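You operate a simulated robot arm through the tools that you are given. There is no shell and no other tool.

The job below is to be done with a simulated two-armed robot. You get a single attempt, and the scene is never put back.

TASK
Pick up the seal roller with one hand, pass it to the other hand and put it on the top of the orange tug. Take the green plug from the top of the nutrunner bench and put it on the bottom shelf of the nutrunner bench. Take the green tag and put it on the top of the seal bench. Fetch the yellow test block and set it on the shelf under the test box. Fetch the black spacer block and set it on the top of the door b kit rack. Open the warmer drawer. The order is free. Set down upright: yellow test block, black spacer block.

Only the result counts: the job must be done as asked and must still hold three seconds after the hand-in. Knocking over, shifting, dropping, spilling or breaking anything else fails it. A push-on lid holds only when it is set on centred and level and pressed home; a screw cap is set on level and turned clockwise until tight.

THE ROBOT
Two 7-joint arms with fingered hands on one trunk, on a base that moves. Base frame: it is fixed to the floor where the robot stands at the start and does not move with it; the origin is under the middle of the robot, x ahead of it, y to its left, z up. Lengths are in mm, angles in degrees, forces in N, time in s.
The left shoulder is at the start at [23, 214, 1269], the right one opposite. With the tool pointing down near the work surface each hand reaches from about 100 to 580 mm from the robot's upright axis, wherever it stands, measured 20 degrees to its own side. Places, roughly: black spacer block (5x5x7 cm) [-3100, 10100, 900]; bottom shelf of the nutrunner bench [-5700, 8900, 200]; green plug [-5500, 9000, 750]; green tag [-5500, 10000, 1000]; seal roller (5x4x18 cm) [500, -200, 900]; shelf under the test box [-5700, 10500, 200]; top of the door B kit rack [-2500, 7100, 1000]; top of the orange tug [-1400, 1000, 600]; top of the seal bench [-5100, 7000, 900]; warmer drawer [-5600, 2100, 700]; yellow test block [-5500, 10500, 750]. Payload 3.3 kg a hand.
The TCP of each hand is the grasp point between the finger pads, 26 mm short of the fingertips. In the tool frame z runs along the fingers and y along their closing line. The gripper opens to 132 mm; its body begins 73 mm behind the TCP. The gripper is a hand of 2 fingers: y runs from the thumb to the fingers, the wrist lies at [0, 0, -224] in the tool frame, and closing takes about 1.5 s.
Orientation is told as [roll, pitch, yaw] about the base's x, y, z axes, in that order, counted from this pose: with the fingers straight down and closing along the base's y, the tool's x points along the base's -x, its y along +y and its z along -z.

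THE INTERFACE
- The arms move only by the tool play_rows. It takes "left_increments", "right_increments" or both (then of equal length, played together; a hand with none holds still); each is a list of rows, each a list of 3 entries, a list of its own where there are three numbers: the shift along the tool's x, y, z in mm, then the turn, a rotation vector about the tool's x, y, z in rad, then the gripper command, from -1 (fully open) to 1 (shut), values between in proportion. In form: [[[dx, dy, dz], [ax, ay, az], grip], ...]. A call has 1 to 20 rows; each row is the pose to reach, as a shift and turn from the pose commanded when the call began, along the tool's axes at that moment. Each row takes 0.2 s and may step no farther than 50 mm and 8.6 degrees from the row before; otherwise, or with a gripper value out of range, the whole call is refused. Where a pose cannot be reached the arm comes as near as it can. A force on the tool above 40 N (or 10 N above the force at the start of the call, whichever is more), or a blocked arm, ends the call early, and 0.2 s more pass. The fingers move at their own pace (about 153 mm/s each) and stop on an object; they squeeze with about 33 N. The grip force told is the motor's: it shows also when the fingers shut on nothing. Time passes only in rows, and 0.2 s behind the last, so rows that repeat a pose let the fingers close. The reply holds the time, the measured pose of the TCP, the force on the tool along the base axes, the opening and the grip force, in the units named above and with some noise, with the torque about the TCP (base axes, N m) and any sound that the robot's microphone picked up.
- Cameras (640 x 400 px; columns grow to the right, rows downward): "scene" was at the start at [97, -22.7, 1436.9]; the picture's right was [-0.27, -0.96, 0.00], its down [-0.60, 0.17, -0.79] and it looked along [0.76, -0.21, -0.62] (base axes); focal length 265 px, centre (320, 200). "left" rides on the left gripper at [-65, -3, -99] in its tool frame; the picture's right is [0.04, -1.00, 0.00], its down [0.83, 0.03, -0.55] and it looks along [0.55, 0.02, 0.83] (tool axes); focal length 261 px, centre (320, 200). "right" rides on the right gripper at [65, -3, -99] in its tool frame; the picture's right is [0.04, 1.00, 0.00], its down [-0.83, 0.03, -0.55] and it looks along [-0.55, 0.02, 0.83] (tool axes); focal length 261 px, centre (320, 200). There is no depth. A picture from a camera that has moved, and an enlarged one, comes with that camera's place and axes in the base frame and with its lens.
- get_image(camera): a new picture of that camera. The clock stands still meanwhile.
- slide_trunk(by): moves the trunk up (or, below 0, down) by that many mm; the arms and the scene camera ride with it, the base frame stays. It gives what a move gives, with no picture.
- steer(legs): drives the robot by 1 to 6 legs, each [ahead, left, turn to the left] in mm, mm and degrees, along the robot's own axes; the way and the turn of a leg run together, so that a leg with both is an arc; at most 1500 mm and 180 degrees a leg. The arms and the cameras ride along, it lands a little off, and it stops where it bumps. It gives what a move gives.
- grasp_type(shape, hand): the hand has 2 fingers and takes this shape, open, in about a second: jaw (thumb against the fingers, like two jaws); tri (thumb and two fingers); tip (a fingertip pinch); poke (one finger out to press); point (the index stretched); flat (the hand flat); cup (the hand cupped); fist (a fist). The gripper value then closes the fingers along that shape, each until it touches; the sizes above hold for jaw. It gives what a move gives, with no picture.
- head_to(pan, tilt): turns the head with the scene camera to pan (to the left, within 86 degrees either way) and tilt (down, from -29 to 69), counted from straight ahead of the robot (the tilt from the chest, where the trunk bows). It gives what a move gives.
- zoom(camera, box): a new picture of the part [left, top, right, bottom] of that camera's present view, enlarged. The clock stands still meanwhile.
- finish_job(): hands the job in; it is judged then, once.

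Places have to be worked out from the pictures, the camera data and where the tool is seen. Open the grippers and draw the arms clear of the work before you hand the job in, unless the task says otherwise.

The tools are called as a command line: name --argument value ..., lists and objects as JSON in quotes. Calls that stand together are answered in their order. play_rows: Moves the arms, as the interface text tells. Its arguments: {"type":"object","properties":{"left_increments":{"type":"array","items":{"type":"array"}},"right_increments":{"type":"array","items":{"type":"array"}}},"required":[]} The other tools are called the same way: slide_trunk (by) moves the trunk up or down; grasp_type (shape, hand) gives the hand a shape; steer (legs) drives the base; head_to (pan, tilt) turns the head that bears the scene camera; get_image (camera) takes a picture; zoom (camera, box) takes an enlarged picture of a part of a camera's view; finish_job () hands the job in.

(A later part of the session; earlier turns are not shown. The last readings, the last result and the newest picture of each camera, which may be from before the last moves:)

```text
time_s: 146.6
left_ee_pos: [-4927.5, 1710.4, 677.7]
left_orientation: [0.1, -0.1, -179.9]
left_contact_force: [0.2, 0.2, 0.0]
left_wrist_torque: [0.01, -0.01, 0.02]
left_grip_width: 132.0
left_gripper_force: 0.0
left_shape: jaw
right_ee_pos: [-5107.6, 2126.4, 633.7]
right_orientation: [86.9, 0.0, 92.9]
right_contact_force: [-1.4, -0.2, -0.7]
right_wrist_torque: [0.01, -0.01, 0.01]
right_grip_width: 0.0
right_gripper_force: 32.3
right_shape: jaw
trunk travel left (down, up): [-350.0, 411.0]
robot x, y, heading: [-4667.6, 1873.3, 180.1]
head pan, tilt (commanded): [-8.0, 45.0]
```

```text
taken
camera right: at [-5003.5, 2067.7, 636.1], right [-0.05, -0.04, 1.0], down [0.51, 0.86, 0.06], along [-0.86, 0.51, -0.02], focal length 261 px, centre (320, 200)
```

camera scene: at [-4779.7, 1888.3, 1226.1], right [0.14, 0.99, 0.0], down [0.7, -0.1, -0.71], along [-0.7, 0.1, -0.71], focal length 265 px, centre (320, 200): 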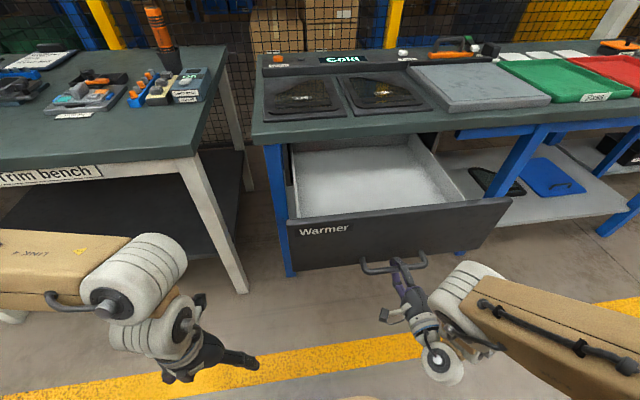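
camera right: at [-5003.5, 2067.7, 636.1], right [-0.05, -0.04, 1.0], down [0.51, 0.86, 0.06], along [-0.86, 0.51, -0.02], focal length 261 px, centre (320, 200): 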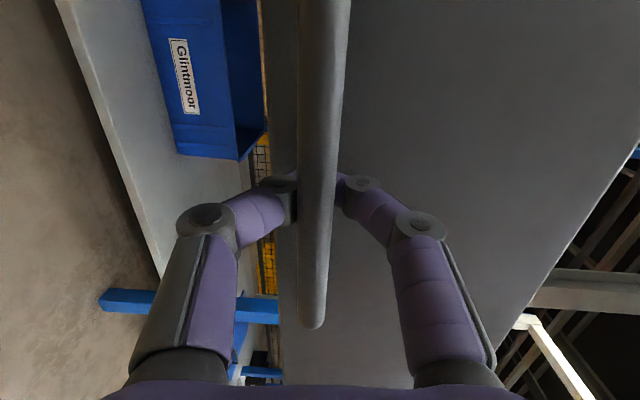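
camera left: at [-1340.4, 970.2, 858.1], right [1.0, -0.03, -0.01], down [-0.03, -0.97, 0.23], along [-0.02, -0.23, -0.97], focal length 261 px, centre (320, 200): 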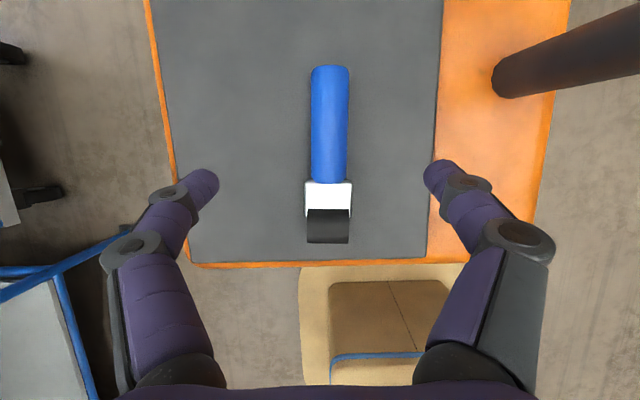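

Now about 300 mm open. I try a further 60 mm to reach the end of its travel, watching the force.

steer --legs '[[-60, 0, 0]]'

get_image --camera "right"

get_image --camera "scene"

```text
time_s: 147.6
left_ee_pos: [-4865.7, 1710.4, 676.3]
left_orientation: [0.0, 0.1, -179.8]
left_contact_force: [0.2, -0.2, -0.4]
left_wrist_torque: [-0.03, 0.01, 0.02]
left_grip_width: 132.1
left_gripper_force: 0.0
left_shape: jaw
right_ee_pos: [-5046.6, 2127.2, 634.6]
right_orientation: [86.9, 0.0, 93.0]
right_contact_force: [0.3, 0.0, -0.8]
right_wrist_torque: [-0.02, 0.01, -0.04]
right_grip_width: 0.0
right_gripper_force: 33.4
right_shape: jaw
trunk travel left (down, up): [-350.0, 411.0]
robot x, y, heading: [-4602.0, 1874.4, -180.0]
head pan, tilt (commanded): [-8.0, 45.0]
```

```text
taken
camera right: at [-4943.3, 2067.1, 636.3], right [-0.05, -0.04, 1.0], down [0.51, 0.86, 0.06], along [-0.86, 0.51, -0.02], focal length 261 px, centre (320, 200)
```

right: 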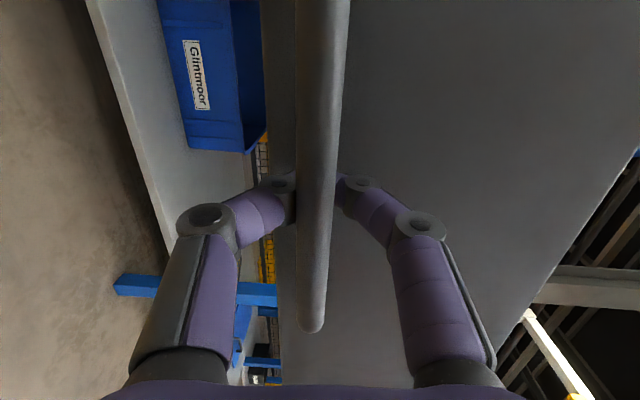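

```text
taken
camera scene: at [-4719.0, 1888.1, 1226.1], right [0.14, 0.99, 0.0], down [0.7, -0.1, -0.71], along [-0.7, 0.1, -0.71], focal length 265 px, centre (320, 200)
```

scene: 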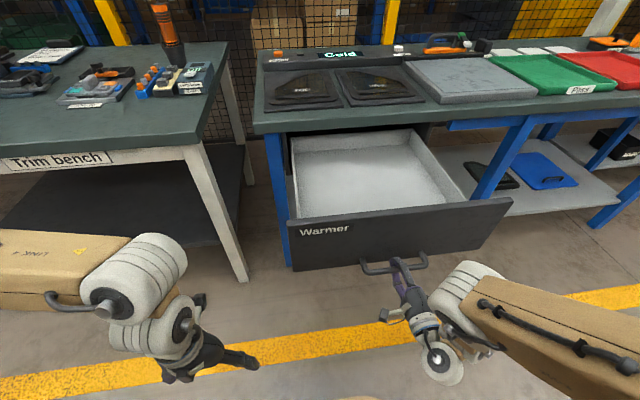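

The drawer is out about 360 mm with its back wall visible, so it is open. I release the bar and back the robot away 200 mm.

play_rows --right_increments '[[[0, 0, 0], [0, 0, 0], 0.5], [[0, 0, 0], [0, 0, 0], 0], [[0, 0, 0], [0, 0, 0], -0.5], [[0, 0, 0], [0, 0, 0], -1], [[0, 0, 0], [0, 0, 0], -1], [[0, 0, 0], [0, 0, 0], -1]]'

steer --legs '[[-250, 0, 0]]'

get_image --camera "scene"

```text
time_s: 149.0
left_ee_pos: [-4866.1, 1710.9, 675.8]
left_orientation: [0.0, 0.0, -179.8]
left_contact_force: [-0.4, 1.4, -0.3]
left_wrist_torque: [-0.01, 0.0, 0.01]
left_grip_width: 132.1
left_gripper_force: 0.1
left_shape: jaw
right_ee_pos: [-5045.4, 2126.2, 633.0]
right_orientation: [86.9, 0.0, 93.1]
right_contact_force: [-0.3, 0.3, -0.4]
right_wrist_torque: [0.0, -0.02, -0.02]
right_grip_width: 132.0
right_gripper_force: 0.1
right_shape: jaw
trunk travel left (down, up): [-350.0, 411.0]
robot x, y, heading: [-4608.1, 1878.7, -179.9]
head pan, tilt (commanded): [-8.0, 45.0]
```

```text
time_s: 150.8
left_ee_pos: [-4617.9, 1710.8, 676.9]
left_orientation: [0.0, 0.0, -179.9]
left_contact_force: [0.8, -0.1, -0.9]
left_wrist_torque: [-0.04, -0.01, 0.01]
left_grip_width: 132.1
left_gripper_force: 0.1
left_shape: jaw
right_ee_pos: [-4798.0, 2128.6, 633.1]
right_orientation: [86.8, -0.1, 93.0]
right_contact_force: [0.3, 0.0, 0.6]
right_wrist_torque: [0.01, -0.01, -0.03]
right_grip_width: 132.0
right_gripper_force: 0.1
right_shape: jaw
trunk travel left (down, up): [-350.0, 411.0]
robot x, y, heading: [-4351.0, 1874.4, 180.1]
head pan, tilt (commanded): [-8.0, 45.0]
```

```text
taken
camera scene: at [-4470.2, 1888.4, 1226.1], right [0.14, 0.99, 0.0], down [0.7, -0.1, -0.71], along [-0.7, 0.1, -0.71], focal length 265 px, centre (320, 200)
```

scene: 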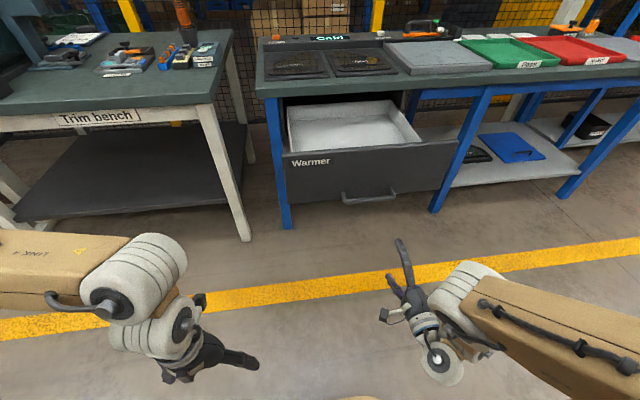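

The warmer drawer stands open. I turn the right hand back to pointing down, raise the trunk for driving, and turn the robot to face north.

play_rows --right_increments '[[[-5, -3, -4], [0.081, 0.081, -0.081], -1], [[-11, -7, -8], [0.161, 0.161, -0.161], -1], [[-16, -10, -12], [0.242, 0.242, -0.242], -1], [[-21, -13, -16], [0.322, 0.322, -0.322], -1], [[-27, -17, -20], [0.403, 0.403, -0.403], -1], [[-32, -20, -24], [0.484, 0.484, -0.484], -1], [[-37, -23, -28], [0.564, 0.564, -0.564], -1], [[-43, -27, -32], [0.645, 0.645, -0.645], -1], [[-48, -30, -36], [0.726, 0.726, -0.726], -1], [[-53, -33, -40], [0.806, 0.806, -0.806], -1], [[-59, -37, -44], [0.887, 0.887, -0.887], -1], [[-64, -40, -48], [0.967, 0.967, -0.967], -1], [[-69, -43, -52], [1.048, 1.048, -1.048], -1], [[-75, -47, -56], [1.129, 1.129, -1.129], -1], [[-80, -50, -60], [1.2092, 1.2092, -1.2092], -1], [[-80, -50, -60], [1.2092, 1.2092, -1.2092], -1]]'

slide_trunk --by 350

steer --legs '[[-200, 0, -90]]'

head_to --pan 0 --tilt 20

get_image --camera "scene"

```text
time_s: 154.2
left_ee_pos: [-4617.5, 1710.5, 676.0]
left_orientation: [0.0, 0.0, -179.9]
left_contact_force: [0.2, -0.1, -0.4]
left_wrist_torque: [0.01, 0.0, -0.03]
left_grip_width: 132.0
left_gripper_force: 0.0
left_shape: jaw
right_ee_pos: [-4743.5, 2228.7, 591.0]
right_orientation: [-1.2, 2.6, -178.8]
right_contact_force: [0.7, -0.3, 0.5]
right_wrist_torque: [-0.02, 0.02, 0.01]
right_grip_width: 132.1
right_gripper_force: 0.0
right_shape: jaw
right hand out of reach, approached as far as the arm can: row 8, 10, 11, 12, 13
trunk travel left (down, up): [-350.0, 411.0]
robot x, y, heading: [-4358.2, 1876.9, -179.7]
head pan, tilt (commanded): [-8.0, 45.0]
```

```text
time_s: 157.6
left_ee_pos: [-4618.5, 1708.7, 1026.6]
left_orientation: [0.1, 0.0, -179.9]
left_contact_force: [-0.8, 0.6, 0.6]
left_wrist_torque: [0.0, 0.02, 0.01]
left_grip_width: 131.8
left_gripper_force: 0.1
left_shape: jaw
right_ee_pos: [-4738.0, 2220.3, 937.2]
right_orientation: [-0.4, 3.2, -177.9]
right_contact_force: [0.0, -0.3, 0.5]
right_wrist_torque: [-0.04, 0.02, 0.01]
right_grip_width: 132.0
right_gripper_force: 0.2
right_shape: jaw
trunk travel left (down, up): [-700.0, 61.0]
robot x, y, heading: [-4356.8, 1875.1, 180.0]
head pan, tilt (commanded): [-8.0, 45.0]
```

```text
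time_s: 161.8
left_ee_pos: [-4396.6, 2012.2, 1025.8]
left_orientation: [-0.1, 0.0, 90.2]
left_contact_force: [0.0, -0.7, -0.4]
left_wrist_torque: [0.05, 0.02, -0.02]
left_grip_width: 132.0
left_gripper_force: 0.0
left_shape: jaw
right_ee_pos: [-3886.9, 2133.7, 937.1]
right_orientation: [-0.4, 3.2, 92.1]
right_contact_force: [0.6, 0.2, 0.7]
right_wrist_torque: [0.01, -0.02, 0.02]
right_grip_width: 131.8
right_gripper_force: 0.1
right_shape: jaw
trunk travel left (down, up): [-700.0, 61.0]
robot x, y, heading: [-4230.2, 1752.2, 90.1]
head pan, tilt (commanded): [-8.0, 45.0]
```

```text
time_s: 162.7
left_ee_pos: [-4397.5, 2013.3, 1026.7]
left_orientation: [0.0, -0.1, 90.1]
left_contact_force: [0.4, 0.0, -0.6]
left_wrist_torque: [-0.02, 0.03, 0.01]
left_grip_width: 131.9
left_gripper_force: 0.0
left_shape: jaw
right_ee_pos: [-3885.7, 2132.9, 937.4]
right_orientation: [-0.5, 3.2, 91.9]
right_contact_force: [-0.2, -0.6, 0.4]
right_wrist_torque: [0.0, 0.03, 0.05]
right_grip_width: 131.9
right_gripper_force: 0.0
right_shape: jaw
trunk travel left (down, up): [-700.0, 61.0]
robot x, y, heading: [-4232.2, 1749.0, 90.0]
head pan, tilt (commanded): [0.0, 20.0]
```

```text
taken
camera scene: at [-4230.8, 1855.8, 1615.7], right [1.0, 0.0, 0.0], down [0.0, -0.34, -0.94], along [0.0, 0.94, -0.34], focal length 265 px, centre (320, 200)
```

scene: 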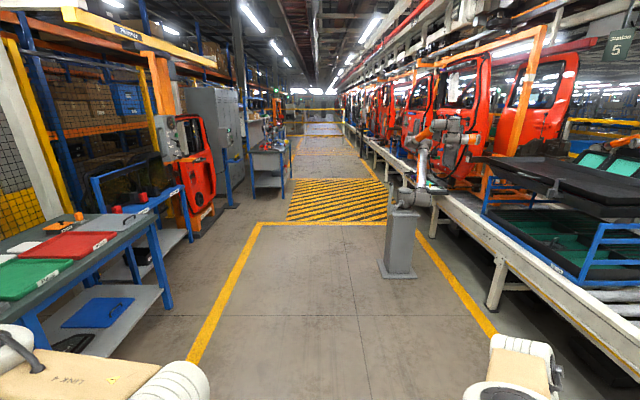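

The aisle ahead is clear with a robot pedestal on the right at about x -3425. I drive 3000 mm north along x -4230 and look again.

steer --legs '[[1500, 0, 0], [1500, 0, 0]]'

get_image --camera "scene"

```text
time_s: 177.2
left_ee_pos: [-4318.8, 5017.4, 1026.5]
left_orientation: [-0.1, 0.0, 88.5]
left_contact_force: [0.0, -0.9, 0.2]
left_wrist_torque: [0.03, 0.01, -0.02]
left_grip_width: 132.0
left_gripper_force: 0.0
left_shape: jaw
right_ee_pos: [-3805.9, 5122.9, 937.8]
right_orientation: [-0.6, 3.1, 90.2]
right_contact_force: [-0.4, -0.3, 0.1]
right_wrist_torque: [0.0, -0.03, 0.0]
right_grip_width: 131.8
right_gripper_force: 0.2
right_shape: jaw
trunk travel left (down, up): [-700.0, 61.0]
robot x, y, heading: [-4161.1, 4749.9, 88.3]
head pan, tilt (commanded): [0.0, 20.0]
```

```text
taken
camera scene: at [-4158.2, 4855.2, 1615.8], right [1.0, -0.03, 0.0], down [-0.01, -0.34, -0.94], along [0.03, 0.94, -0.34], focal length 265 px, centre (320, 200)
```

scene: 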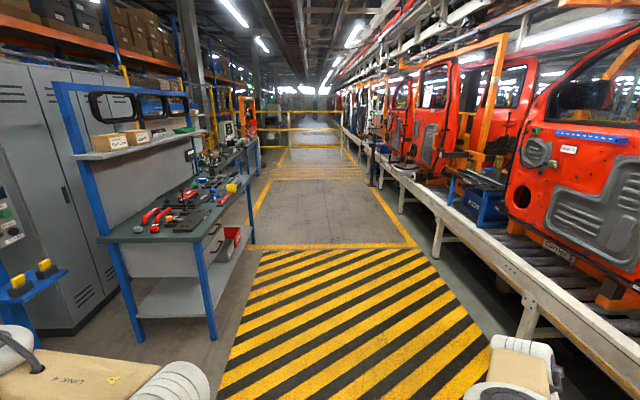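

I continue north between the tool bench (front x about -4900) and the conveyor (x about -3180), straightening the heading.

steer --legs '[[1300, -60, 1.5], [1200, 0, 0]]'

get_image --camera "scene"

head_to --pan -75 --tilt 20

get_image --camera "scene"

head_to --pan 75 --tilt 25

get_image --camera "scene"

```text
time_s: 189.5
left_ee_pos: [-4230.3, 7527.1, 1026.5]
left_orientation: [0.0, 0.0, 90.3]
left_contact_force: [0.2, -0.4, 0.0]
left_wrist_torque: [0.01, 0.02, -0.03]
left_grip_width: 131.9
left_gripper_force: 0.0
left_shape: jaw
right_ee_pos: [-3720.1, 7649.7, 938.1]
right_orientation: [-0.5, 3.1, 92.1]
right_contact_force: [-0.2, -0.3, 0.0]
right_wrist_torque: [0.04, -0.01, 0.0]
right_grip_width: 132.2
right_gripper_force: 0.1
right_shape: jaw
trunk travel left (down, up): [-700.0, 61.0]
robot x, y, heading: [-4066.8, 7265.2, 89.8]
head pan, tilt (commanded): [0.0, 20.0]
```

```text
taken
camera scene: at [-4064.7, 7370.1, 1615.7], right [1.0, 0.0, 0.0], down [0.0, -0.34, -0.94], along [0.0, 0.94, -0.34], focal length 265 px, centre (320, 200)
```

scene: 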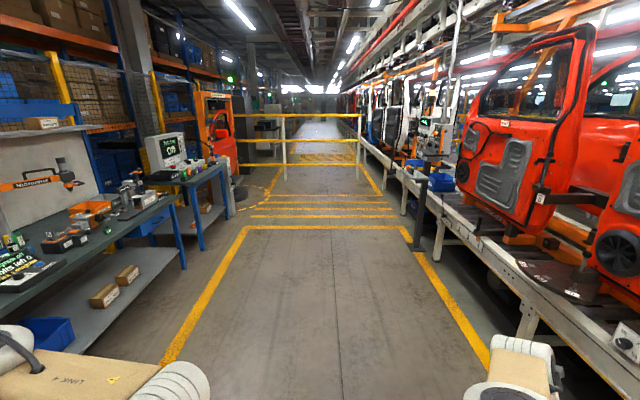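

```text
time_s: 190.9
left_ee_pos: [-4231.3, 7526.8, 1026.6]
left_orientation: [0.0, 0.0, 90.3]
left_contact_force: [-0.7, 0.7, 0.1]
left_wrist_torque: [0.02, -0.01, 0.0]
left_grip_width: 131.7
left_gripper_force: 0.1
left_shape: jaw
right_ee_pos: [-3720.4, 7648.6, 938.5]
right_orientation: [-0.6, 3.1, 92.0]
right_contact_force: [0.1, 0.3, -0.1]
right_wrist_torque: [0.0, 0.01, -0.04]
right_grip_width: 131.7
right_gripper_force: 0.2
right_shape: jaw
trunk travel left (down, up): [-700.0, 61.0]
robot x, y, heading: [-4061.1, 7264.1, 90.1]
head pan, tilt (commanded): [-75.0, 20.0]
```

```text
taken
camera scene: at [-3974.6, 7301.0, 1615.8], right [0.26, -0.97, 0.0], down [-0.33, -0.09, -0.94], along [0.91, 0.25, -0.34], focal length 265 px, centre (320, 200)
```

scene: 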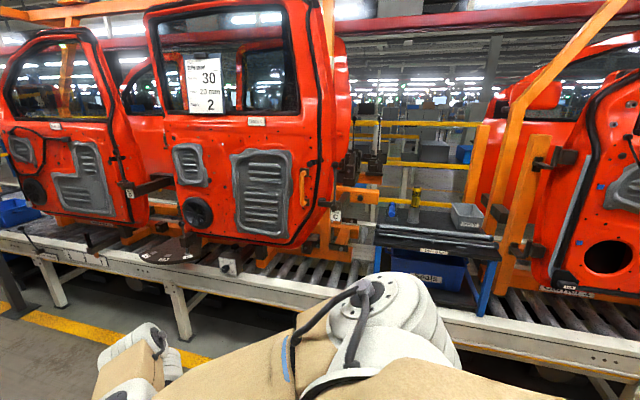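

```text
time_s: 193.3
left_ee_pos: [-4231.6, 7526.8, 1025.6]
left_orientation: [0.0, 0.0, 90.3]
left_contact_force: [0.6, -0.3, -0.5]
left_wrist_torque: [-0.01, 0.01, -0.01]
left_grip_width: 131.6
left_gripper_force: 0.1
left_shape: jaw
right_ee_pos: [-3720.5, 7650.1, 937.6]
right_orientation: [-0.7, 3.0, 92.0]
right_contact_force: [0.1, -0.8, 0.1]
right_wrist_torque: [-0.02, 0.03, 0.01]
right_grip_width: 131.8
right_gripper_force: 0.0
right_shape: jaw
trunk travel left (down, up): [-700.0, 61.0]
robot x, y, heading: [-4065.7, 7266.8, 90.0]
head pan, tilt (commanded): [75.0, 25.0]
```

```text
taken
camera scene: at [-4153.5, 7300.2, 1607.7], right [0.26, 0.97, 0.0], down [0.41, -0.11, -0.91], along [-0.88, 0.23, -0.42], focal length 265 px, centre (320, 200)
```

scene: 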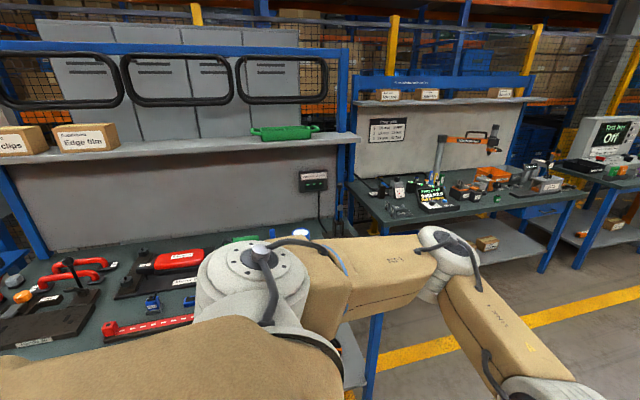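

The east view shows the door B kit rack beside the conveyor near (-2620, 7080, 1000); to the west are the seal bench here and the nutrunner bench further north. I drive on 1500 mm north and turn to face the nutrunner bench.

steer --legs '[[1500, 0, 0], [0, 0, 90]]'

head_to --pan 0 --tilt 30

get_image --camera "scene"

```text
time_s: 204.7
left_ee_pos: [-4317.7, 8616.5, 1026.5]
left_orientation: [0.0, 0.0, -179.7]
left_contact_force: [-0.2, 0.1, -0.3]
left_wrist_torque: [0.02, -0.07, -0.02]
left_grip_width: 131.9
left_gripper_force: 0.1
left_shape: jaw
right_ee_pos: [-4439.9, 9125.8, 937.9]
right_orientation: [-0.6, 3.1, -178.0]
right_contact_force: [-0.4, 0.5, 0.9]
right_wrist_torque: [0.02, -0.01, -0.01]
right_grip_width: 131.9
right_gripper_force: 0.1
right_shape: jaw
trunk travel left (down, up): [-700.0, 61.0]
robot x, y, heading: [-4054.8, 8781.8, -179.7]
head pan, tilt (commanded): [75.0, 25.0]
```

```text
time_s: 206.1
left_ee_pos: [-4317.6, 8616.1, 1026.5]
left_orientation: [0.0, 0.0, -179.7]
left_contact_force: [0.1, 0.2, -0.2]
left_wrist_torque: [0.01, -0.01, -0.01]
left_grip_width: 132.0
left_gripper_force: 0.1
left_shape: jaw
right_ee_pos: [-4440.1, 9125.7, 938.3]
right_orientation: [-0.6, 3.1, -178.0]
right_contact_force: [0.1, -0.2, -0.6]
right_wrist_torque: [-0.02, 0.0, 0.01]
right_grip_width: 132.0
right_gripper_force: 0.1
right_shape: jaw
trunk travel left (down, up): [-700.0, 61.0]
robot x, y, heading: [-4053.9, 8783.1, -180.0]
head pan, tilt (commanded): [0.0, 30.0]
```

```text
taken
camera scene: at [-4157.0, 8782.4, 1599.7], right [0.0, 1.0, 0.0], down [0.5, 0.0, -0.87], along [-0.87, 0.0, -0.5], focal length 265 px, centre (320, 200)
```

scene: 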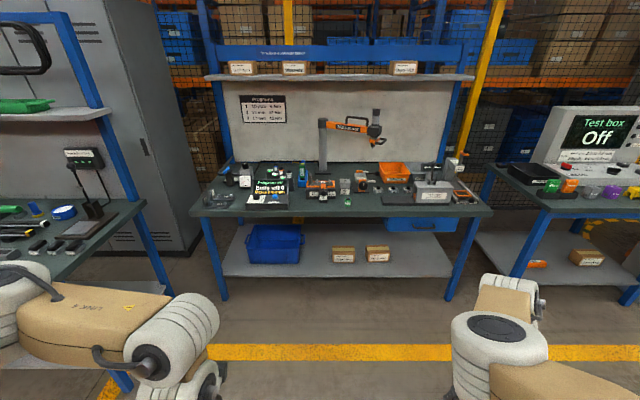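

The nutrunner bench is straight ahead, with the test bench to its right. I zoom in on the top of the nutrunner bench to find the green plug, and on the test bench.

zoom --camera "scene" --box '[190, 130, 350, 230]'

zoom --camera "scene" --box '[330, 130, 490, 230]'

zoom --camera "scene" --box '[480, 100, 640, 300]'

```text
4.00 times, centred on (270, 180) of scene
camera zoom: at [-4157.0, 8782.4, 1599.7], right [0.0, 1.0, 0.0], down [0.5, 0.0, -0.87], along [-0.87, 0.0, -0.5], focal length 1061 px, centre (520, 280)
```

zoom: 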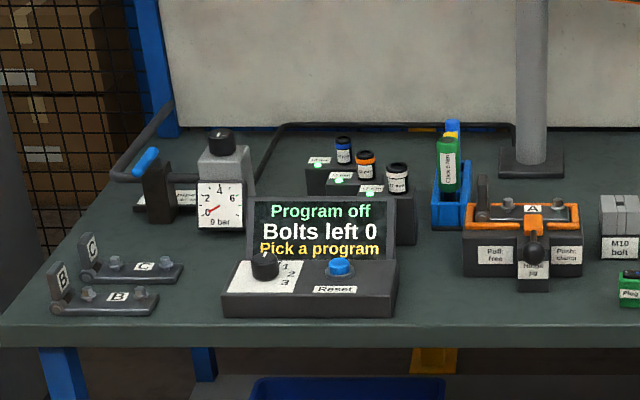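

```text
4.00 times, centred on (410, 180) of scene
camera zoom: at [-4157.0, 8782.4, 1599.7], right [0.0, 1.0, 0.0], down [0.5, 0.0, -0.87], along [-0.87, 0.0, -0.5], focal length 1061 px, centre (-40, 280)
```

zoom: 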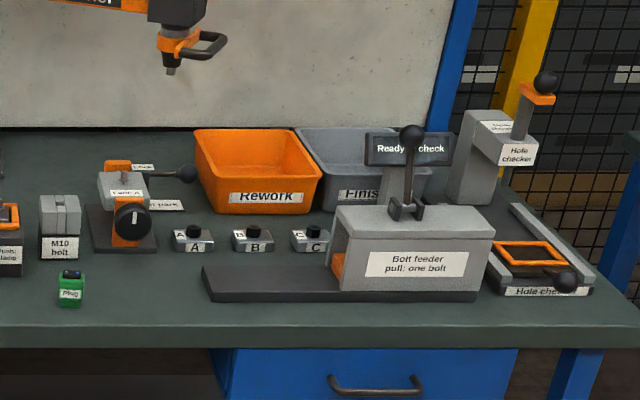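

```text
2.00 times, centred on (560, 200) of scene
camera zoom: at [-4157.0, 8782.4, 1599.7], right [0.0, 1.0, 0.0], down [0.5, 0.0, -0.87], along [-0.87, 0.0, -0.5], focal length 531 px, centre (-160, 200)
```

zoom: 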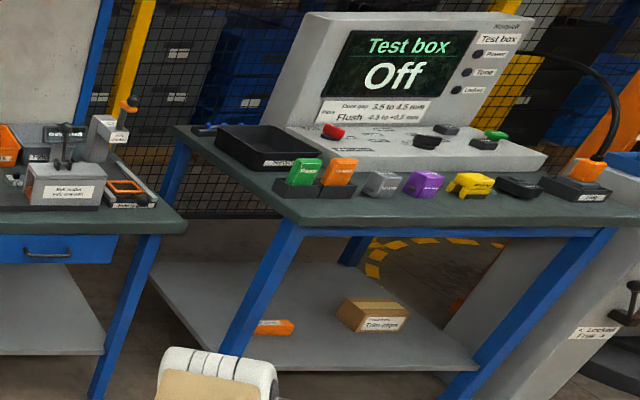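

I can see the green plug labelled "Plug" near the front edge of the nutrunner bench at about (-5575, 8952). I'll pick and place it with the right hand tilted 45 degrees forward in both places, so it stays upright; I tilt the hand now in free space.

play_rows --right_increments '[[[-2, 18, 2], [0, -0.105, 0], -1], [[-4, 36, 5], [0, -0.21, 0], -1], [[-5, 54, 8], [0, -0.314, 0], -1], [[-7, 72, 10], [0, -0.419, 0], -1], [[-9, 90, 13], [0, -0.524, 0.01], -1], [[-11, 108, 15], [0, -0.629, 0.02], -1], [[-12, 126, 18], [0, -0.733, 0.03], -1], [[-14, 143, 20], [0, -0.838, 0.035], -1], [[-14, 143, 20], [0, -0.838, 0.035], -1]]'

steer --legs '[[800, 0, 0]]'

head_to --pan -10 --tilt 40

get_image --camera "scene"

get_image --camera "right"

```text
time_s: 206.9
left_ee_pos: [-4317.7, 8615.6, 1027.0]
left_orientation: [0.0, 0.0, -179.8]
left_contact_force: [-0.3, -0.1, 0.0]
left_wrist_torque: [-0.03, -0.03, 0.01]
left_grip_width: 131.8
left_gripper_force: 0.0
left_shape: jaw
right_ee_pos: [-4449.9, 9188.4, 951.1]
right_orientation: [-9.6, -13.5, 178.9]
right_contact_force: [0.3, 0.6, -0.6]
right_wrist_torque: [-0.04, 0.01, 0.01]
right_grip_width: 132.0
right_gripper_force: 0.1
right_shape: jaw
right hand out of reach, approached as far as the arm can: row 1
trunk travel left (down, up): [-700.0, 61.0]
robot x, y, heading: [-4057.5, 8783.6, -179.8]
head pan, tilt (commanded): [0.0, 30.0]
stopped in row 3 (right hand): the arm was blocked; the commanded pose is now the measured one
```

```text
time_s: 211.2
left_ee_pos: [-5119.1, 8607.6, 1025.1]
left_orientation: [0.1, 0.0, -179.2]
left_contact_force: [-0.1, -0.3, 0.9]
left_wrist_torque: [0.0, 0.04, 0.0]
left_grip_width: 131.9
left_gripper_force: 0.0
left_shape: jaw
right_ee_pos: [-5257.7, 9177.9, 952.5]
right_orientation: [-9.5, -13.4, 179.5]
right_contact_force: [0.0, -1.2, 0.4]
right_wrist_torque: [0.03, -0.03, 0.0]
right_grip_width: 132.1
right_gripper_force: 0.0
right_shape: jaw
trunk travel left (down, up): [-700.0, 61.0]
robot x, y, heading: [-4855.5, 8773.5, -179.3]
head pan, tilt (commanded): [0.0, 30.0]
```

```text
time_s: 211.9
left_ee_pos: [-5117.4, 8607.9, 1025.6]
left_orientation: [0.0, 0.0, -179.1]
left_contact_force: [-1.0, 0.4, -0.2]
left_wrist_torque: [0.02, 0.02, -0.01]
left_grip_width: 132.0
left_gripper_force: 0.0
left_shape: jaw
right_ee_pos: [-5256.6, 9178.9, 952.0]
right_orientation: [-9.5, -13.4, 179.5]
right_contact_force: [-0.1, 1.1, 0.2]
right_wrist_torque: [-0.01, -0.01, -0.02]
right_grip_width: 132.3
right_gripper_force: 0.1
right_shape: jaw
trunk travel left (down, up): [-700.0, 61.0]
robot x, y, heading: [-4858.7, 8781.3, -179.4]
head pan, tilt (commanded): [-10.0, 40.0]
```

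```text
taken
camera scene: at [-4952.5, 8790.7, 1584.4], right [0.16, 0.99, 0.0], down [0.63, -0.1, -0.77], along [-0.76, 0.12, -0.64], focal length 265 px, centre (320, 200)
```

scene: 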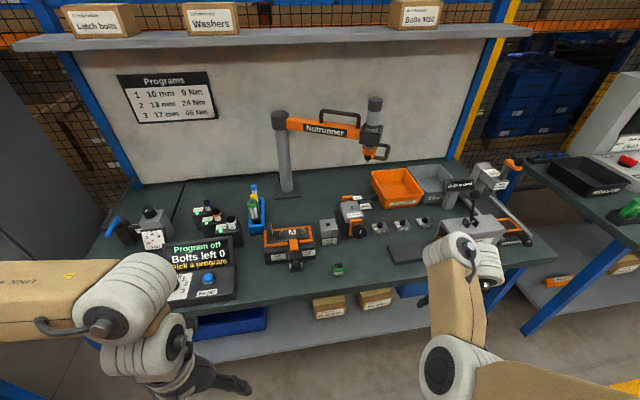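

```text
taken
camera right: at [-5169.1, 9164.6, 1032.1], right [-0.01, -0.99, -0.17], down [-0.69, -0.12, 0.72], along [-0.73, 0.12, -0.68], focal length 261 px, centre (320, 200)
```

right: 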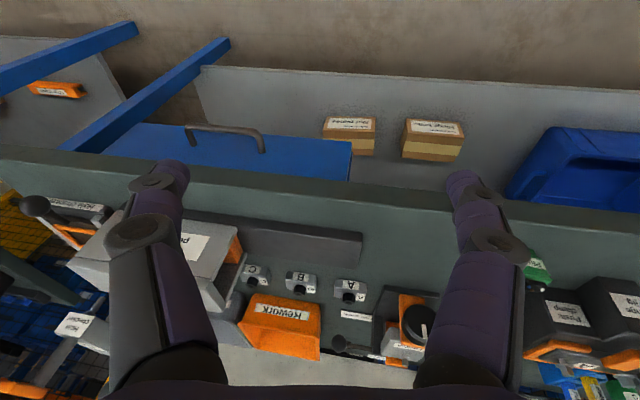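

The right arm ran into a limit on that tilt and is left slightly twisted. The left arm is in good shape, so I'll use it for the plug; first I straighten the right hand back to pointing down.

play_rows --right_increments '[[[0, 0, -10], [-0.055, 0.078, -0.007], -1], [[0, 0, -20], [-0.11, 0.156, -0.013], -1], [[0, 0, -30], [-0.166, 0.234, -0.02], -1], [[0, 0, -40], [-0.166, 0.234, -0.02], -1]]'

head_to --pan -60 --tilt 40

get_image --camera "scene"

```text
time_s: 212.9
left_ee_pos: [-5118.1, 8606.8, 1025.9]
left_orientation: [-0.2, 0.0, -179.1]
left_contact_force: [1.2, 0.6, -0.3]
left_wrist_torque: [0.01, -0.02, -0.02]
left_grip_width: 131.9
left_gripper_force: 0.1
left_shape: jaw
right_ee_pos: [-5247.7, 9168.8, 991.3]
right_orientation: [0.0, 0.1, 179.8]
right_contact_force: [0.6, 0.3, -0.4]
right_wrist_torque: [0.0, -0.01, 0.01]
right_grip_width: 131.8
right_gripper_force: 0.1
right_shape: jaw
trunk travel left (down, up): [-700.0, 61.0]
robot x, y, heading: [-4857.6, 8773.5, -179.4]
head pan, tilt (commanded): [-10.0, 40.0]
```

```text
time_s: 214.1
left_ee_pos: [-5119.3, 8606.4, 1026.9]
left_orientation: [0.0, 0.0, -179.2]
left_contact_force: [0.0, 0.8, 1.0]
left_wrist_torque: [0.03, 0.01, 0.0]
left_grip_width: 131.8
left_gripper_force: 0.0
left_shape: jaw
right_ee_pos: [-5248.4, 9171.3, 990.5]
right_orientation: [0.0, 0.1, 179.6]
right_contact_force: [-0.5, -0.5, 0.1]
right_wrist_torque: [-0.02, -0.01, 0.01]
right_grip_width: 132.1
right_gripper_force: 0.1
right_shape: jaw
trunk travel left (down, up): [-700.0, 61.0]
robot x, y, heading: [-4854.0, 8776.1, -179.1]
head pan, tilt (commanded): [-60.0, 40.0]
```

```text
taken
camera scene: at [-4912.3, 8850.3, 1584.4], right [0.86, 0.51, 0.0], down [0.33, -0.55, -0.77], along [-0.39, 0.66, -0.64], focal length 265 px, centre (320, 200)
```

scene: 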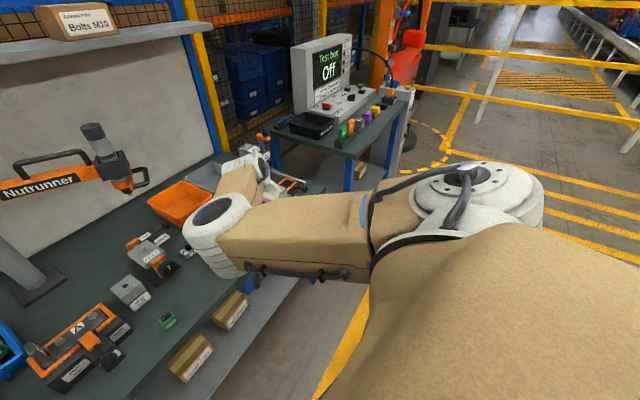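

The right arm is fine but folded elbow-forward, so I leave it. I strafe right 340 mm and tilt the left hand 45 degrees forward at a point short of the bench.

steer --legs '[[0, -345, 0]]'

play_rows --left_increments '[[[-12, 0, 11], [0, -0.098, 0], -1], [[-25, 0, 22], [0, -0.196, 0], -1], [[-38, 0, 33], [0, -0.294, 0], -1], [[-50, 0, 44], [0, -0.393, 0], -1], [[-62, 0, 55], [0, -0.491, 0], -1], [[-75, 0, 66], [0, -0.589, 0], -1], [[-88, 0, 77], [0, -0.687, 0], -1], [[-100, 0, 87], [0, -0.785, 0], -1], [[-100, 0, 87], [0, -0.785, 0], -1]]'

head_to --pan 15 --tilt 40

get_image --camera "scene"

get_image --camera "left"

```text
time_s: 216.3
left_ee_pos: [-5123.0, 8953.6, 1026.2]
left_orientation: [0.0, 0.0, -179.0]
left_contact_force: [0.1, 0.5, -0.2]
left_wrist_torque: [-0.03, -0.03, 0.01]
left_grip_width: 131.7
left_gripper_force: 0.0
left_shape: jaw
right_ee_pos: [-5252.1, 9517.3, 990.3]
right_orientation: [0.2, 0.1, 179.6]
right_contact_force: [0.1, -0.1, -0.3]
right_wrist_torque: [-0.03, 0.04, 0.01]
right_grip_width: 132.2
right_gripper_force: 0.1
right_shape: jaw
trunk travel left (down, up): [-700.0, 61.0]
robot x, y, heading: [-4863.6, 9123.6, -179.5]
head pan, tilt (commanded): [-60.0, 40.0]
```

```text
time_s: 218.3
left_ee_pos: [-5222.5, 8952.2, 937.2]
left_orientation: [-0.1, -45.0, -179.0]
left_contact_force: [0.2, 0.1, 0.5]
left_wrist_torque: [-0.02, 0.0, 0.0]
left_grip_width: 131.8
left_gripper_force: 0.0
left_shape: jaw
right_ee_pos: [-5252.7, 9515.8, 990.2]
right_orientation: [0.0, 0.1, 179.6]
right_contact_force: [0.0, -0.1, -0.4]
right_wrist_torque: [0.0, 0.02, 0.03]
right_grip_width: 131.8
right_gripper_force: 0.0
right_shape: jaw
trunk travel left (down, up): [-700.0, 61.0]
robot x, y, heading: [-4865.5, 9120.2, -179.4]
head pan, tilt (commanded): [-60.0, 40.0]
```

```text
time_s: 219.8
left_ee_pos: [-5221.7, 8952.0, 937.3]
left_orientation: [-0.1, -45.0, -179.1]
left_contact_force: [0.4, 0.4, -0.4]
left_wrist_torque: [0.01, 0.03, 0.0]
left_grip_width: 132.0
left_gripper_force: 0.1
left_shape: jaw
right_ee_pos: [-5251.8, 9516.1, 990.7]
right_orientation: [0.0, 0.1, 179.7]
right_contact_force: [0.5, -0.3, 1.5]
right_wrist_torque: [0.01, -0.02, 0.0]
right_grip_width: 132.0
right_gripper_force: 0.1
right_shape: jaw
trunk travel left (down, up): [-700.0, 61.0]
robot x, y, heading: [-4867.7, 9122.5, -179.1]
head pan, tilt (commanded): [15.0, 40.0]
```

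```text
taken
camera scene: at [-4954.9, 9099.6, 1584.4], right [-0.27, 0.96, 0.0], down [0.62, 0.17, -0.77], along [-0.74, -0.21, -0.64], focal length 265 px, centre (320, 200)
```

scene: 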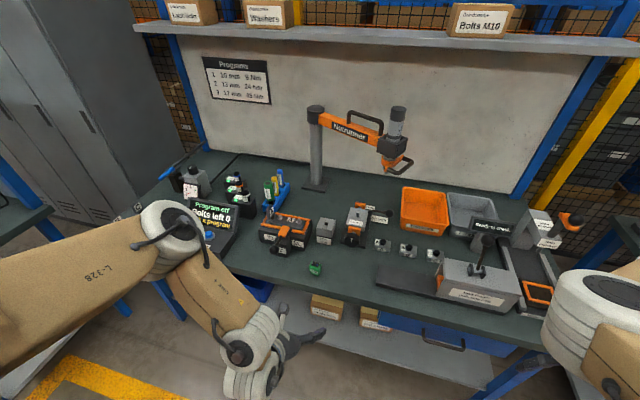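

```text
taken
camera left: at [-5198.6, 8954.7, 1053.0], right [0.01, 1.0, -0.03], down [0.98, -0.02, -0.2], along [-0.2, -0.02, -0.98], focal length 261 px, centre (320, 200)
```

left: 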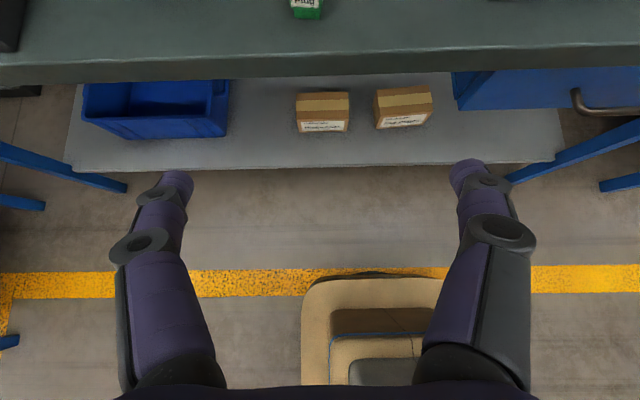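

The plug is nearly in line with the left hand. I zoom in on it in both cameras to triangulate.

zoom --camera "scene" --box '[270, 225, 366, 285]'

zoom --camera "left" --box '[240, 0, 400, 100]'

```text
6.67 times, centred on (318, 255) of scene
camera zoom: at [-4954.9, 9099.6, 1584.4], right [-0.27, 0.96, 0.0], down [0.62, 0.17, -0.77], along [-0.74, -0.21, -0.64], focal length 1769 px, centre (333, -167)
```

zoom: 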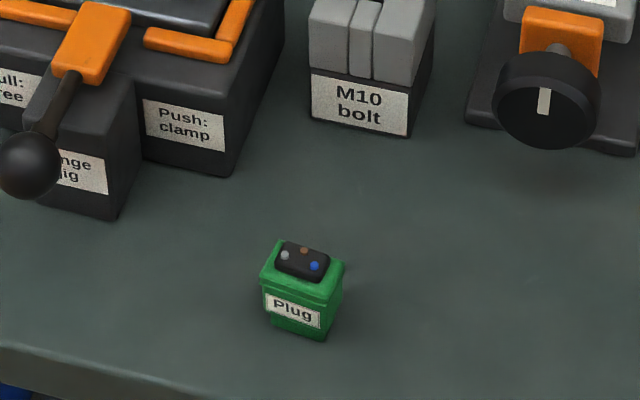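

```text
4.00 times, centred on (320, 50) of left
camera zoom: at [-5198.6, 8954.7, 1053.0], right [0.01, 1.0, -0.03], down [0.98, -0.02, -0.2], along [-0.2, -0.02, -0.98], focal length 1043 px, centre (320, 800)
```

zoom: 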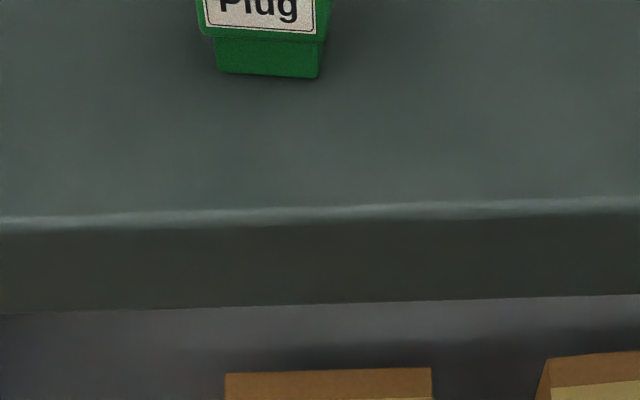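

Plug found: base front at (-5470, 8935, 794), about 30 x 27 x 42 mm, so its centre is near (-5484, 8936, 815); the bench front edge is at x -5423. I pull the right hand back first so it stays clear of the bench, then drive 140 mm ahead.

play_rows --right_increments '[[[25, 0, 0], [0, 0, 0], -1], [[50, 0, 0], [0, 0, 0], -1], [[75, 0, 0], [0, 0, 0], -1], [[100, 0, 0], [0, 0, 0], -1], [[125, 0, 0], [0, 0, 0], -1], [[125, 0, 0], [0, 0, 0], -1]]'

steer --legs '[[140, 0, 0]]'

get_image --camera "left"

```text
time_s: 221.2
left_ee_pos: [-5221.7, 8951.7, 937.4]
left_orientation: [0.0, -45.0, -179.0]
left_contact_force: [-0.6, -0.7, 0.2]
left_wrist_torque: [0.04, -0.01, -0.02]
left_grip_width: 131.9
left_gripper_force: 0.0
left_shape: jaw
right_ee_pos: [-5128.5, 9513.9, 990.9]
right_orientation: [-0.1, 0.1, 179.5]
right_contact_force: [1.1, -0.4, 0.0]
right_wrist_torque: [0.02, -0.03, -0.02]
right_grip_width: 131.8
right_gripper_force: 0.0
right_shape: jaw
trunk travel left (down, up): [-700.0, 61.0]
robot x, y, heading: [-4863.9, 9124.6, -179.3]
head pan, tilt (commanded): [15.0, 40.0]
```

```text
time_s: 222.5
left_ee_pos: [-5360.2, 8951.8, 936.5]
left_orientation: [0.0, -44.9, -179.3]
left_contact_force: [-0.1, -0.3, 0.5]
left_wrist_torque: [-0.05, -0.03, 0.02]
left_grip_width: 132.0
left_gripper_force: 0.0
left_shape: jaw
right_ee_pos: [-5266.2, 9513.5, 988.7]
right_orientation: [0.0, 0.1, 179.6]
right_contact_force: [0.1, 0.3, 0.5]
right_wrist_torque: [0.03, -0.03, -0.01]
right_grip_width: 132.1
right_gripper_force: 0.0
right_shape: jaw
trunk travel left (down, up): [-700.0, 61.0]
robot x, y, heading: [-5001.5, 9118.5, -179.3]
head pan, tilt (commanded): [15.0, 40.0]
```

```text
taken
camera left: at [-5337.1, 8953.6, 1052.5], right [0.02, 1.0, -0.03], down [0.98, -0.02, -0.2], along [-0.2, -0.02, -0.98], focal length 261 px, centre (320, 200)
```

left: 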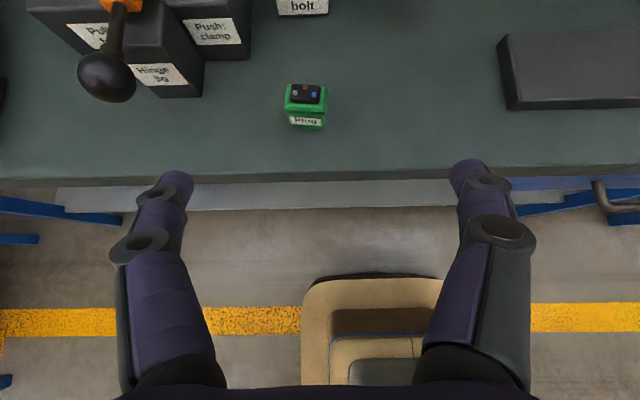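

The left camera confirms the plug centre at (-5484, 8937). I lower the trunk 80 mm and move the hand in along a shallow line to (-5484, 8937, 826), straddling the plug.

slide_trunk --by -80

play_rows --left_increments '[[[-13, 4, 22], [0, 0, 0], -1], [[-27, 8, 44], [0, 0, 0], -1], [[-40, 12, 65], [0, 0, 0], -1], [[-53, 15, 87], [0, 0, 0], -1], [[-66, 15, 109], [0, 0, 0], -1], [[-66, 15, 109], [0, 0, 0], -1]]'

get_image --camera "left"

zoom --camera "scene" --box '[200, 200, 440, 350]'

```text
time_s: 223.7
left_ee_pos: [-5360.7, 8951.1, 857.9]
left_orientation: [-0.1, -45.0, -179.2]
left_contact_force: [0.4, 0.5, 0.1]
left_wrist_torque: [0.0, 0.03, 0.01]
left_grip_width: 131.6
left_gripper_force: 0.1
left_shape: jaw
right_ee_pos: [-5265.6, 9513.7, 909.3]
right_orientation: [-0.1, 0.0, 179.5]
right_contact_force: [0.2, 0.1, -0.3]
right_wrist_torque: [-0.02, -0.01, 0.02]
right_grip_width: 131.8
right_gripper_force: 0.1
right_shape: jaw
trunk travel left (down, up): [-620.0, 141.0]
robot x, y, heading: [-4999.5, 9122.6, -179.3]
head pan, tilt (commanded): [15.0, 40.0]
```

```text
time_s: 225.1
left_ee_pos: [-5482.7, 8934.9, 827.5]
left_orientation: [-0.1, -45.0, -179.2]
left_contact_force: [0.5, 0.4, 0.0]
left_wrist_torque: [0.03, 0.0, 0.0]
left_grip_width: 131.8
left_gripper_force: 0.0
left_shape: jaw
right_ee_pos: [-5265.0, 9513.2, 909.2]
right_orientation: [0.0, 0.1, 179.5]
right_contact_force: [0.3, 0.4, -1.1]
right_wrist_torque: [0.0, 0.01, 0.0]
right_grip_width: 131.7
right_gripper_force: 0.1
right_shape: jaw
trunk travel left (down, up): [-620.0, 141.0]
robot x, y, heading: [-5002.0, 9120.2, -179.3]
head pan, tilt (commanded): [15.0, 40.0]
```

```text
taken
camera left: at [-5458.5, 8937.4, 942.2], right [0.02, 1.0, -0.03], down [0.98, -0.02, -0.2], along [-0.2, -0.02, -0.98], focal length 261 px, centre (320, 200)
```

left: 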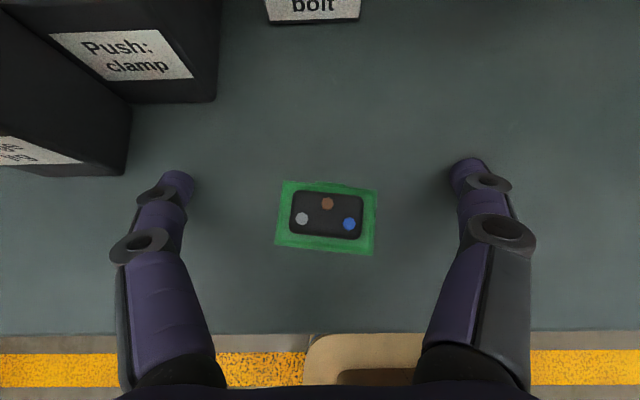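

```text
2.67 times, centred on (320, 275) of scene
camera zoom: at [-5092.7, 9097.8, 1504.4], right [-0.27, 0.96, 0.0], down [0.62, 0.17, -0.77], along [-0.74, -0.21, -0.64], focal length 708 px, centre (320, 0)
```

zoom: 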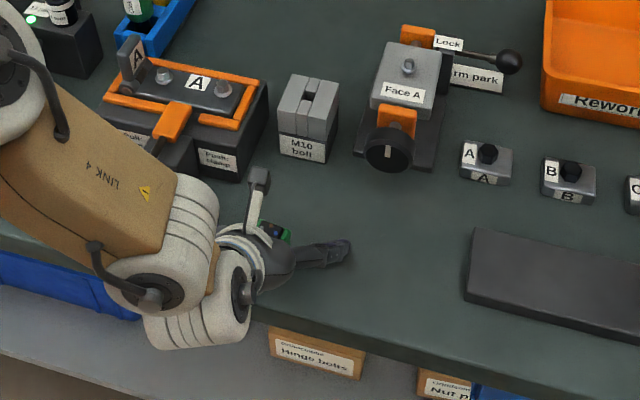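

The plug's centre is actually about 10 mm nearer (x -5473) than the TCP. I pull back so the fingertips line up with its middle and close.

play_rows --left_increments '[[[8, -2, -6], [0, 0, 0], -1], [[15, -3, -11], [0, 0, 0], -1], [[15, -3, -11], [0, 0, 0], -0.2], [[15, -3, -11], [0, 0, 0], 0.3], [[15, -3, -11], [0, 0, 0], 1], [[15, -3, -11], [0, 0, 0], 1], [[15, -3, -11], [0, 0, 0], 1], [[15, -3, -11], [0, 0, 0], 1]]'

get_image --camera "left"

```text
time_s: 226.9
left_ee_pos: [-5463.4, 8938.1, 824.0]
left_orientation: [-0.1, -45.0, -179.3]
left_contact_force: [0.3, 0.0, 0.1]
left_wrist_torque: [0.01, 0.01, -0.04]
left_grip_width: 26.4
left_gripper_force: 32.3
left_shape: jaw
right_ee_pos: [-5264.2, 9513.6, 910.0]
right_orientation: [0.0, 0.1, 179.5]
right_contact_force: [-0.6, 0.5, -0.1]
right_wrist_torque: [0.04, -0.01, 0.0]
right_grip_width: 131.9
right_gripper_force: 0.0
right_shape: jaw
trunk travel left (down, up): [-620.0, 141.0]
robot x, y, heading: [-4999.0, 9121.5, -179.4]
head pan, tilt (commanded): [15.0, 40.0]
```

```text
taken
camera left: at [-5440.5, 8940.0, 939.7], right [0.02, 1.0, -0.03], down [0.98, -0.02, -0.2], along [-0.2, -0.02, -0.98], focal length 261 px, centre (320, 200)
```

left: 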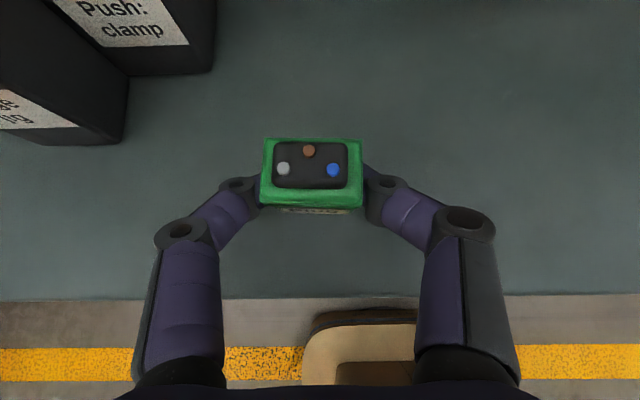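

The plug is gripped firmly (26 mm, 32 N). I lift it 60 mm, draw back 150 mm clear of the bench edge, then lower the trunk part-way and look at the bottom shelf.

play_rows --left_increments '[[[-14, 0, -14], [0, 0, 0], 1], [[-28, 0, -28], [0, 0, 0], 1], [[-35, 0, -50], [0, 0, 0], 1], [[-10, 0, -75], [0, 0, 0], 1], [[14, 0, -99], [0, 0, 0], 1], [[39, 0, -124], [0, 0, 0], 1], [[64, 0, -148], [0, 0, 0], 1], [[64, 0, -148], [0, 0, 0], 1]]'

slide_trunk --by -350

get_image --camera "left"

get_image --camera "scene"

```text
time_s: 228.7
left_ee_pos: [-5314.0, 8939.5, 882.3]
left_orientation: [0.0, -45.0, -179.2]
left_contact_force: [0.3, -0.3, -1.0]
left_wrist_torque: [-0.01, -0.03, -0.01]
left_grip_width: 26.3
left_gripper_force: 33.1
left_shape: jaw
right_ee_pos: [-5264.8, 9513.7, 908.4]
right_orientation: [0.0, 0.1, 179.5]
right_contact_force: [0.7, 0.4, 0.5]
right_wrist_torque: [0.01, -0.03, 0.01]
right_grip_width: 131.7
right_gripper_force: 0.1
right_shape: jaw
trunk travel left (down, up): [-620.0, 141.0]
robot x, y, heading: [-4999.0, 9120.2, -179.4]
head pan, tilt (commanded): [15.0, 40.0]
```

```text
time_s: 232.1
left_ee_pos: [-5315.2, 8939.6, 535.2]
left_orientation: [-0.1, -45.1, -179.2]
left_contact_force: [0.7, 0.5, -0.3]
left_wrist_torque: [0.0, -0.02, 0.04]
left_grip_width: 26.2
left_gripper_force: 33.1
left_shape: jaw
right_ee_pos: [-5264.6, 9512.9, 559.6]
right_orientation: [0.0, 0.1, 179.5]
right_contact_force: [0.8, 0.5, 0.4]
right_wrist_torque: [-0.02, -0.01, 0.01]
right_grip_width: 132.0
right_gripper_force: 0.2
right_shape: jaw
trunk travel left (down, up): [-270.0, 491.0]
robot x, y, heading: [-5003.1, 9116.6, -179.4]
head pan, tilt (commanded): [15.0, 40.0]
```

```text
taken
camera left: at [-5291.1, 8942.2, 649.3], right [0.02, 1.0, -0.03], down [0.98, -0.02, -0.2], along [-0.2, -0.02, -0.98], focal length 261 px, centre (320, 200)
```

left: 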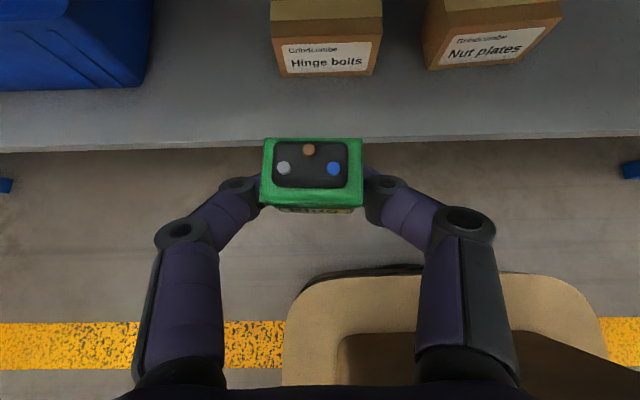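

```text
taken
camera scene: at [-5132.1, 9097.6, 1152.3], right [-0.27, 0.96, 0.0], down [0.62, 0.17, -0.77], along [-0.74, -0.21, -0.64], focal length 265 px, centre (320, 200)
```

scene: 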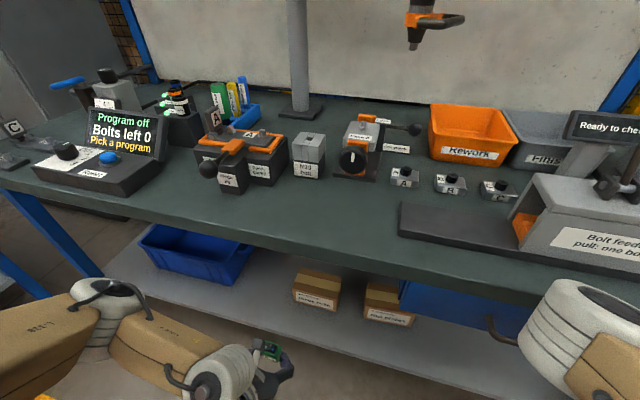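

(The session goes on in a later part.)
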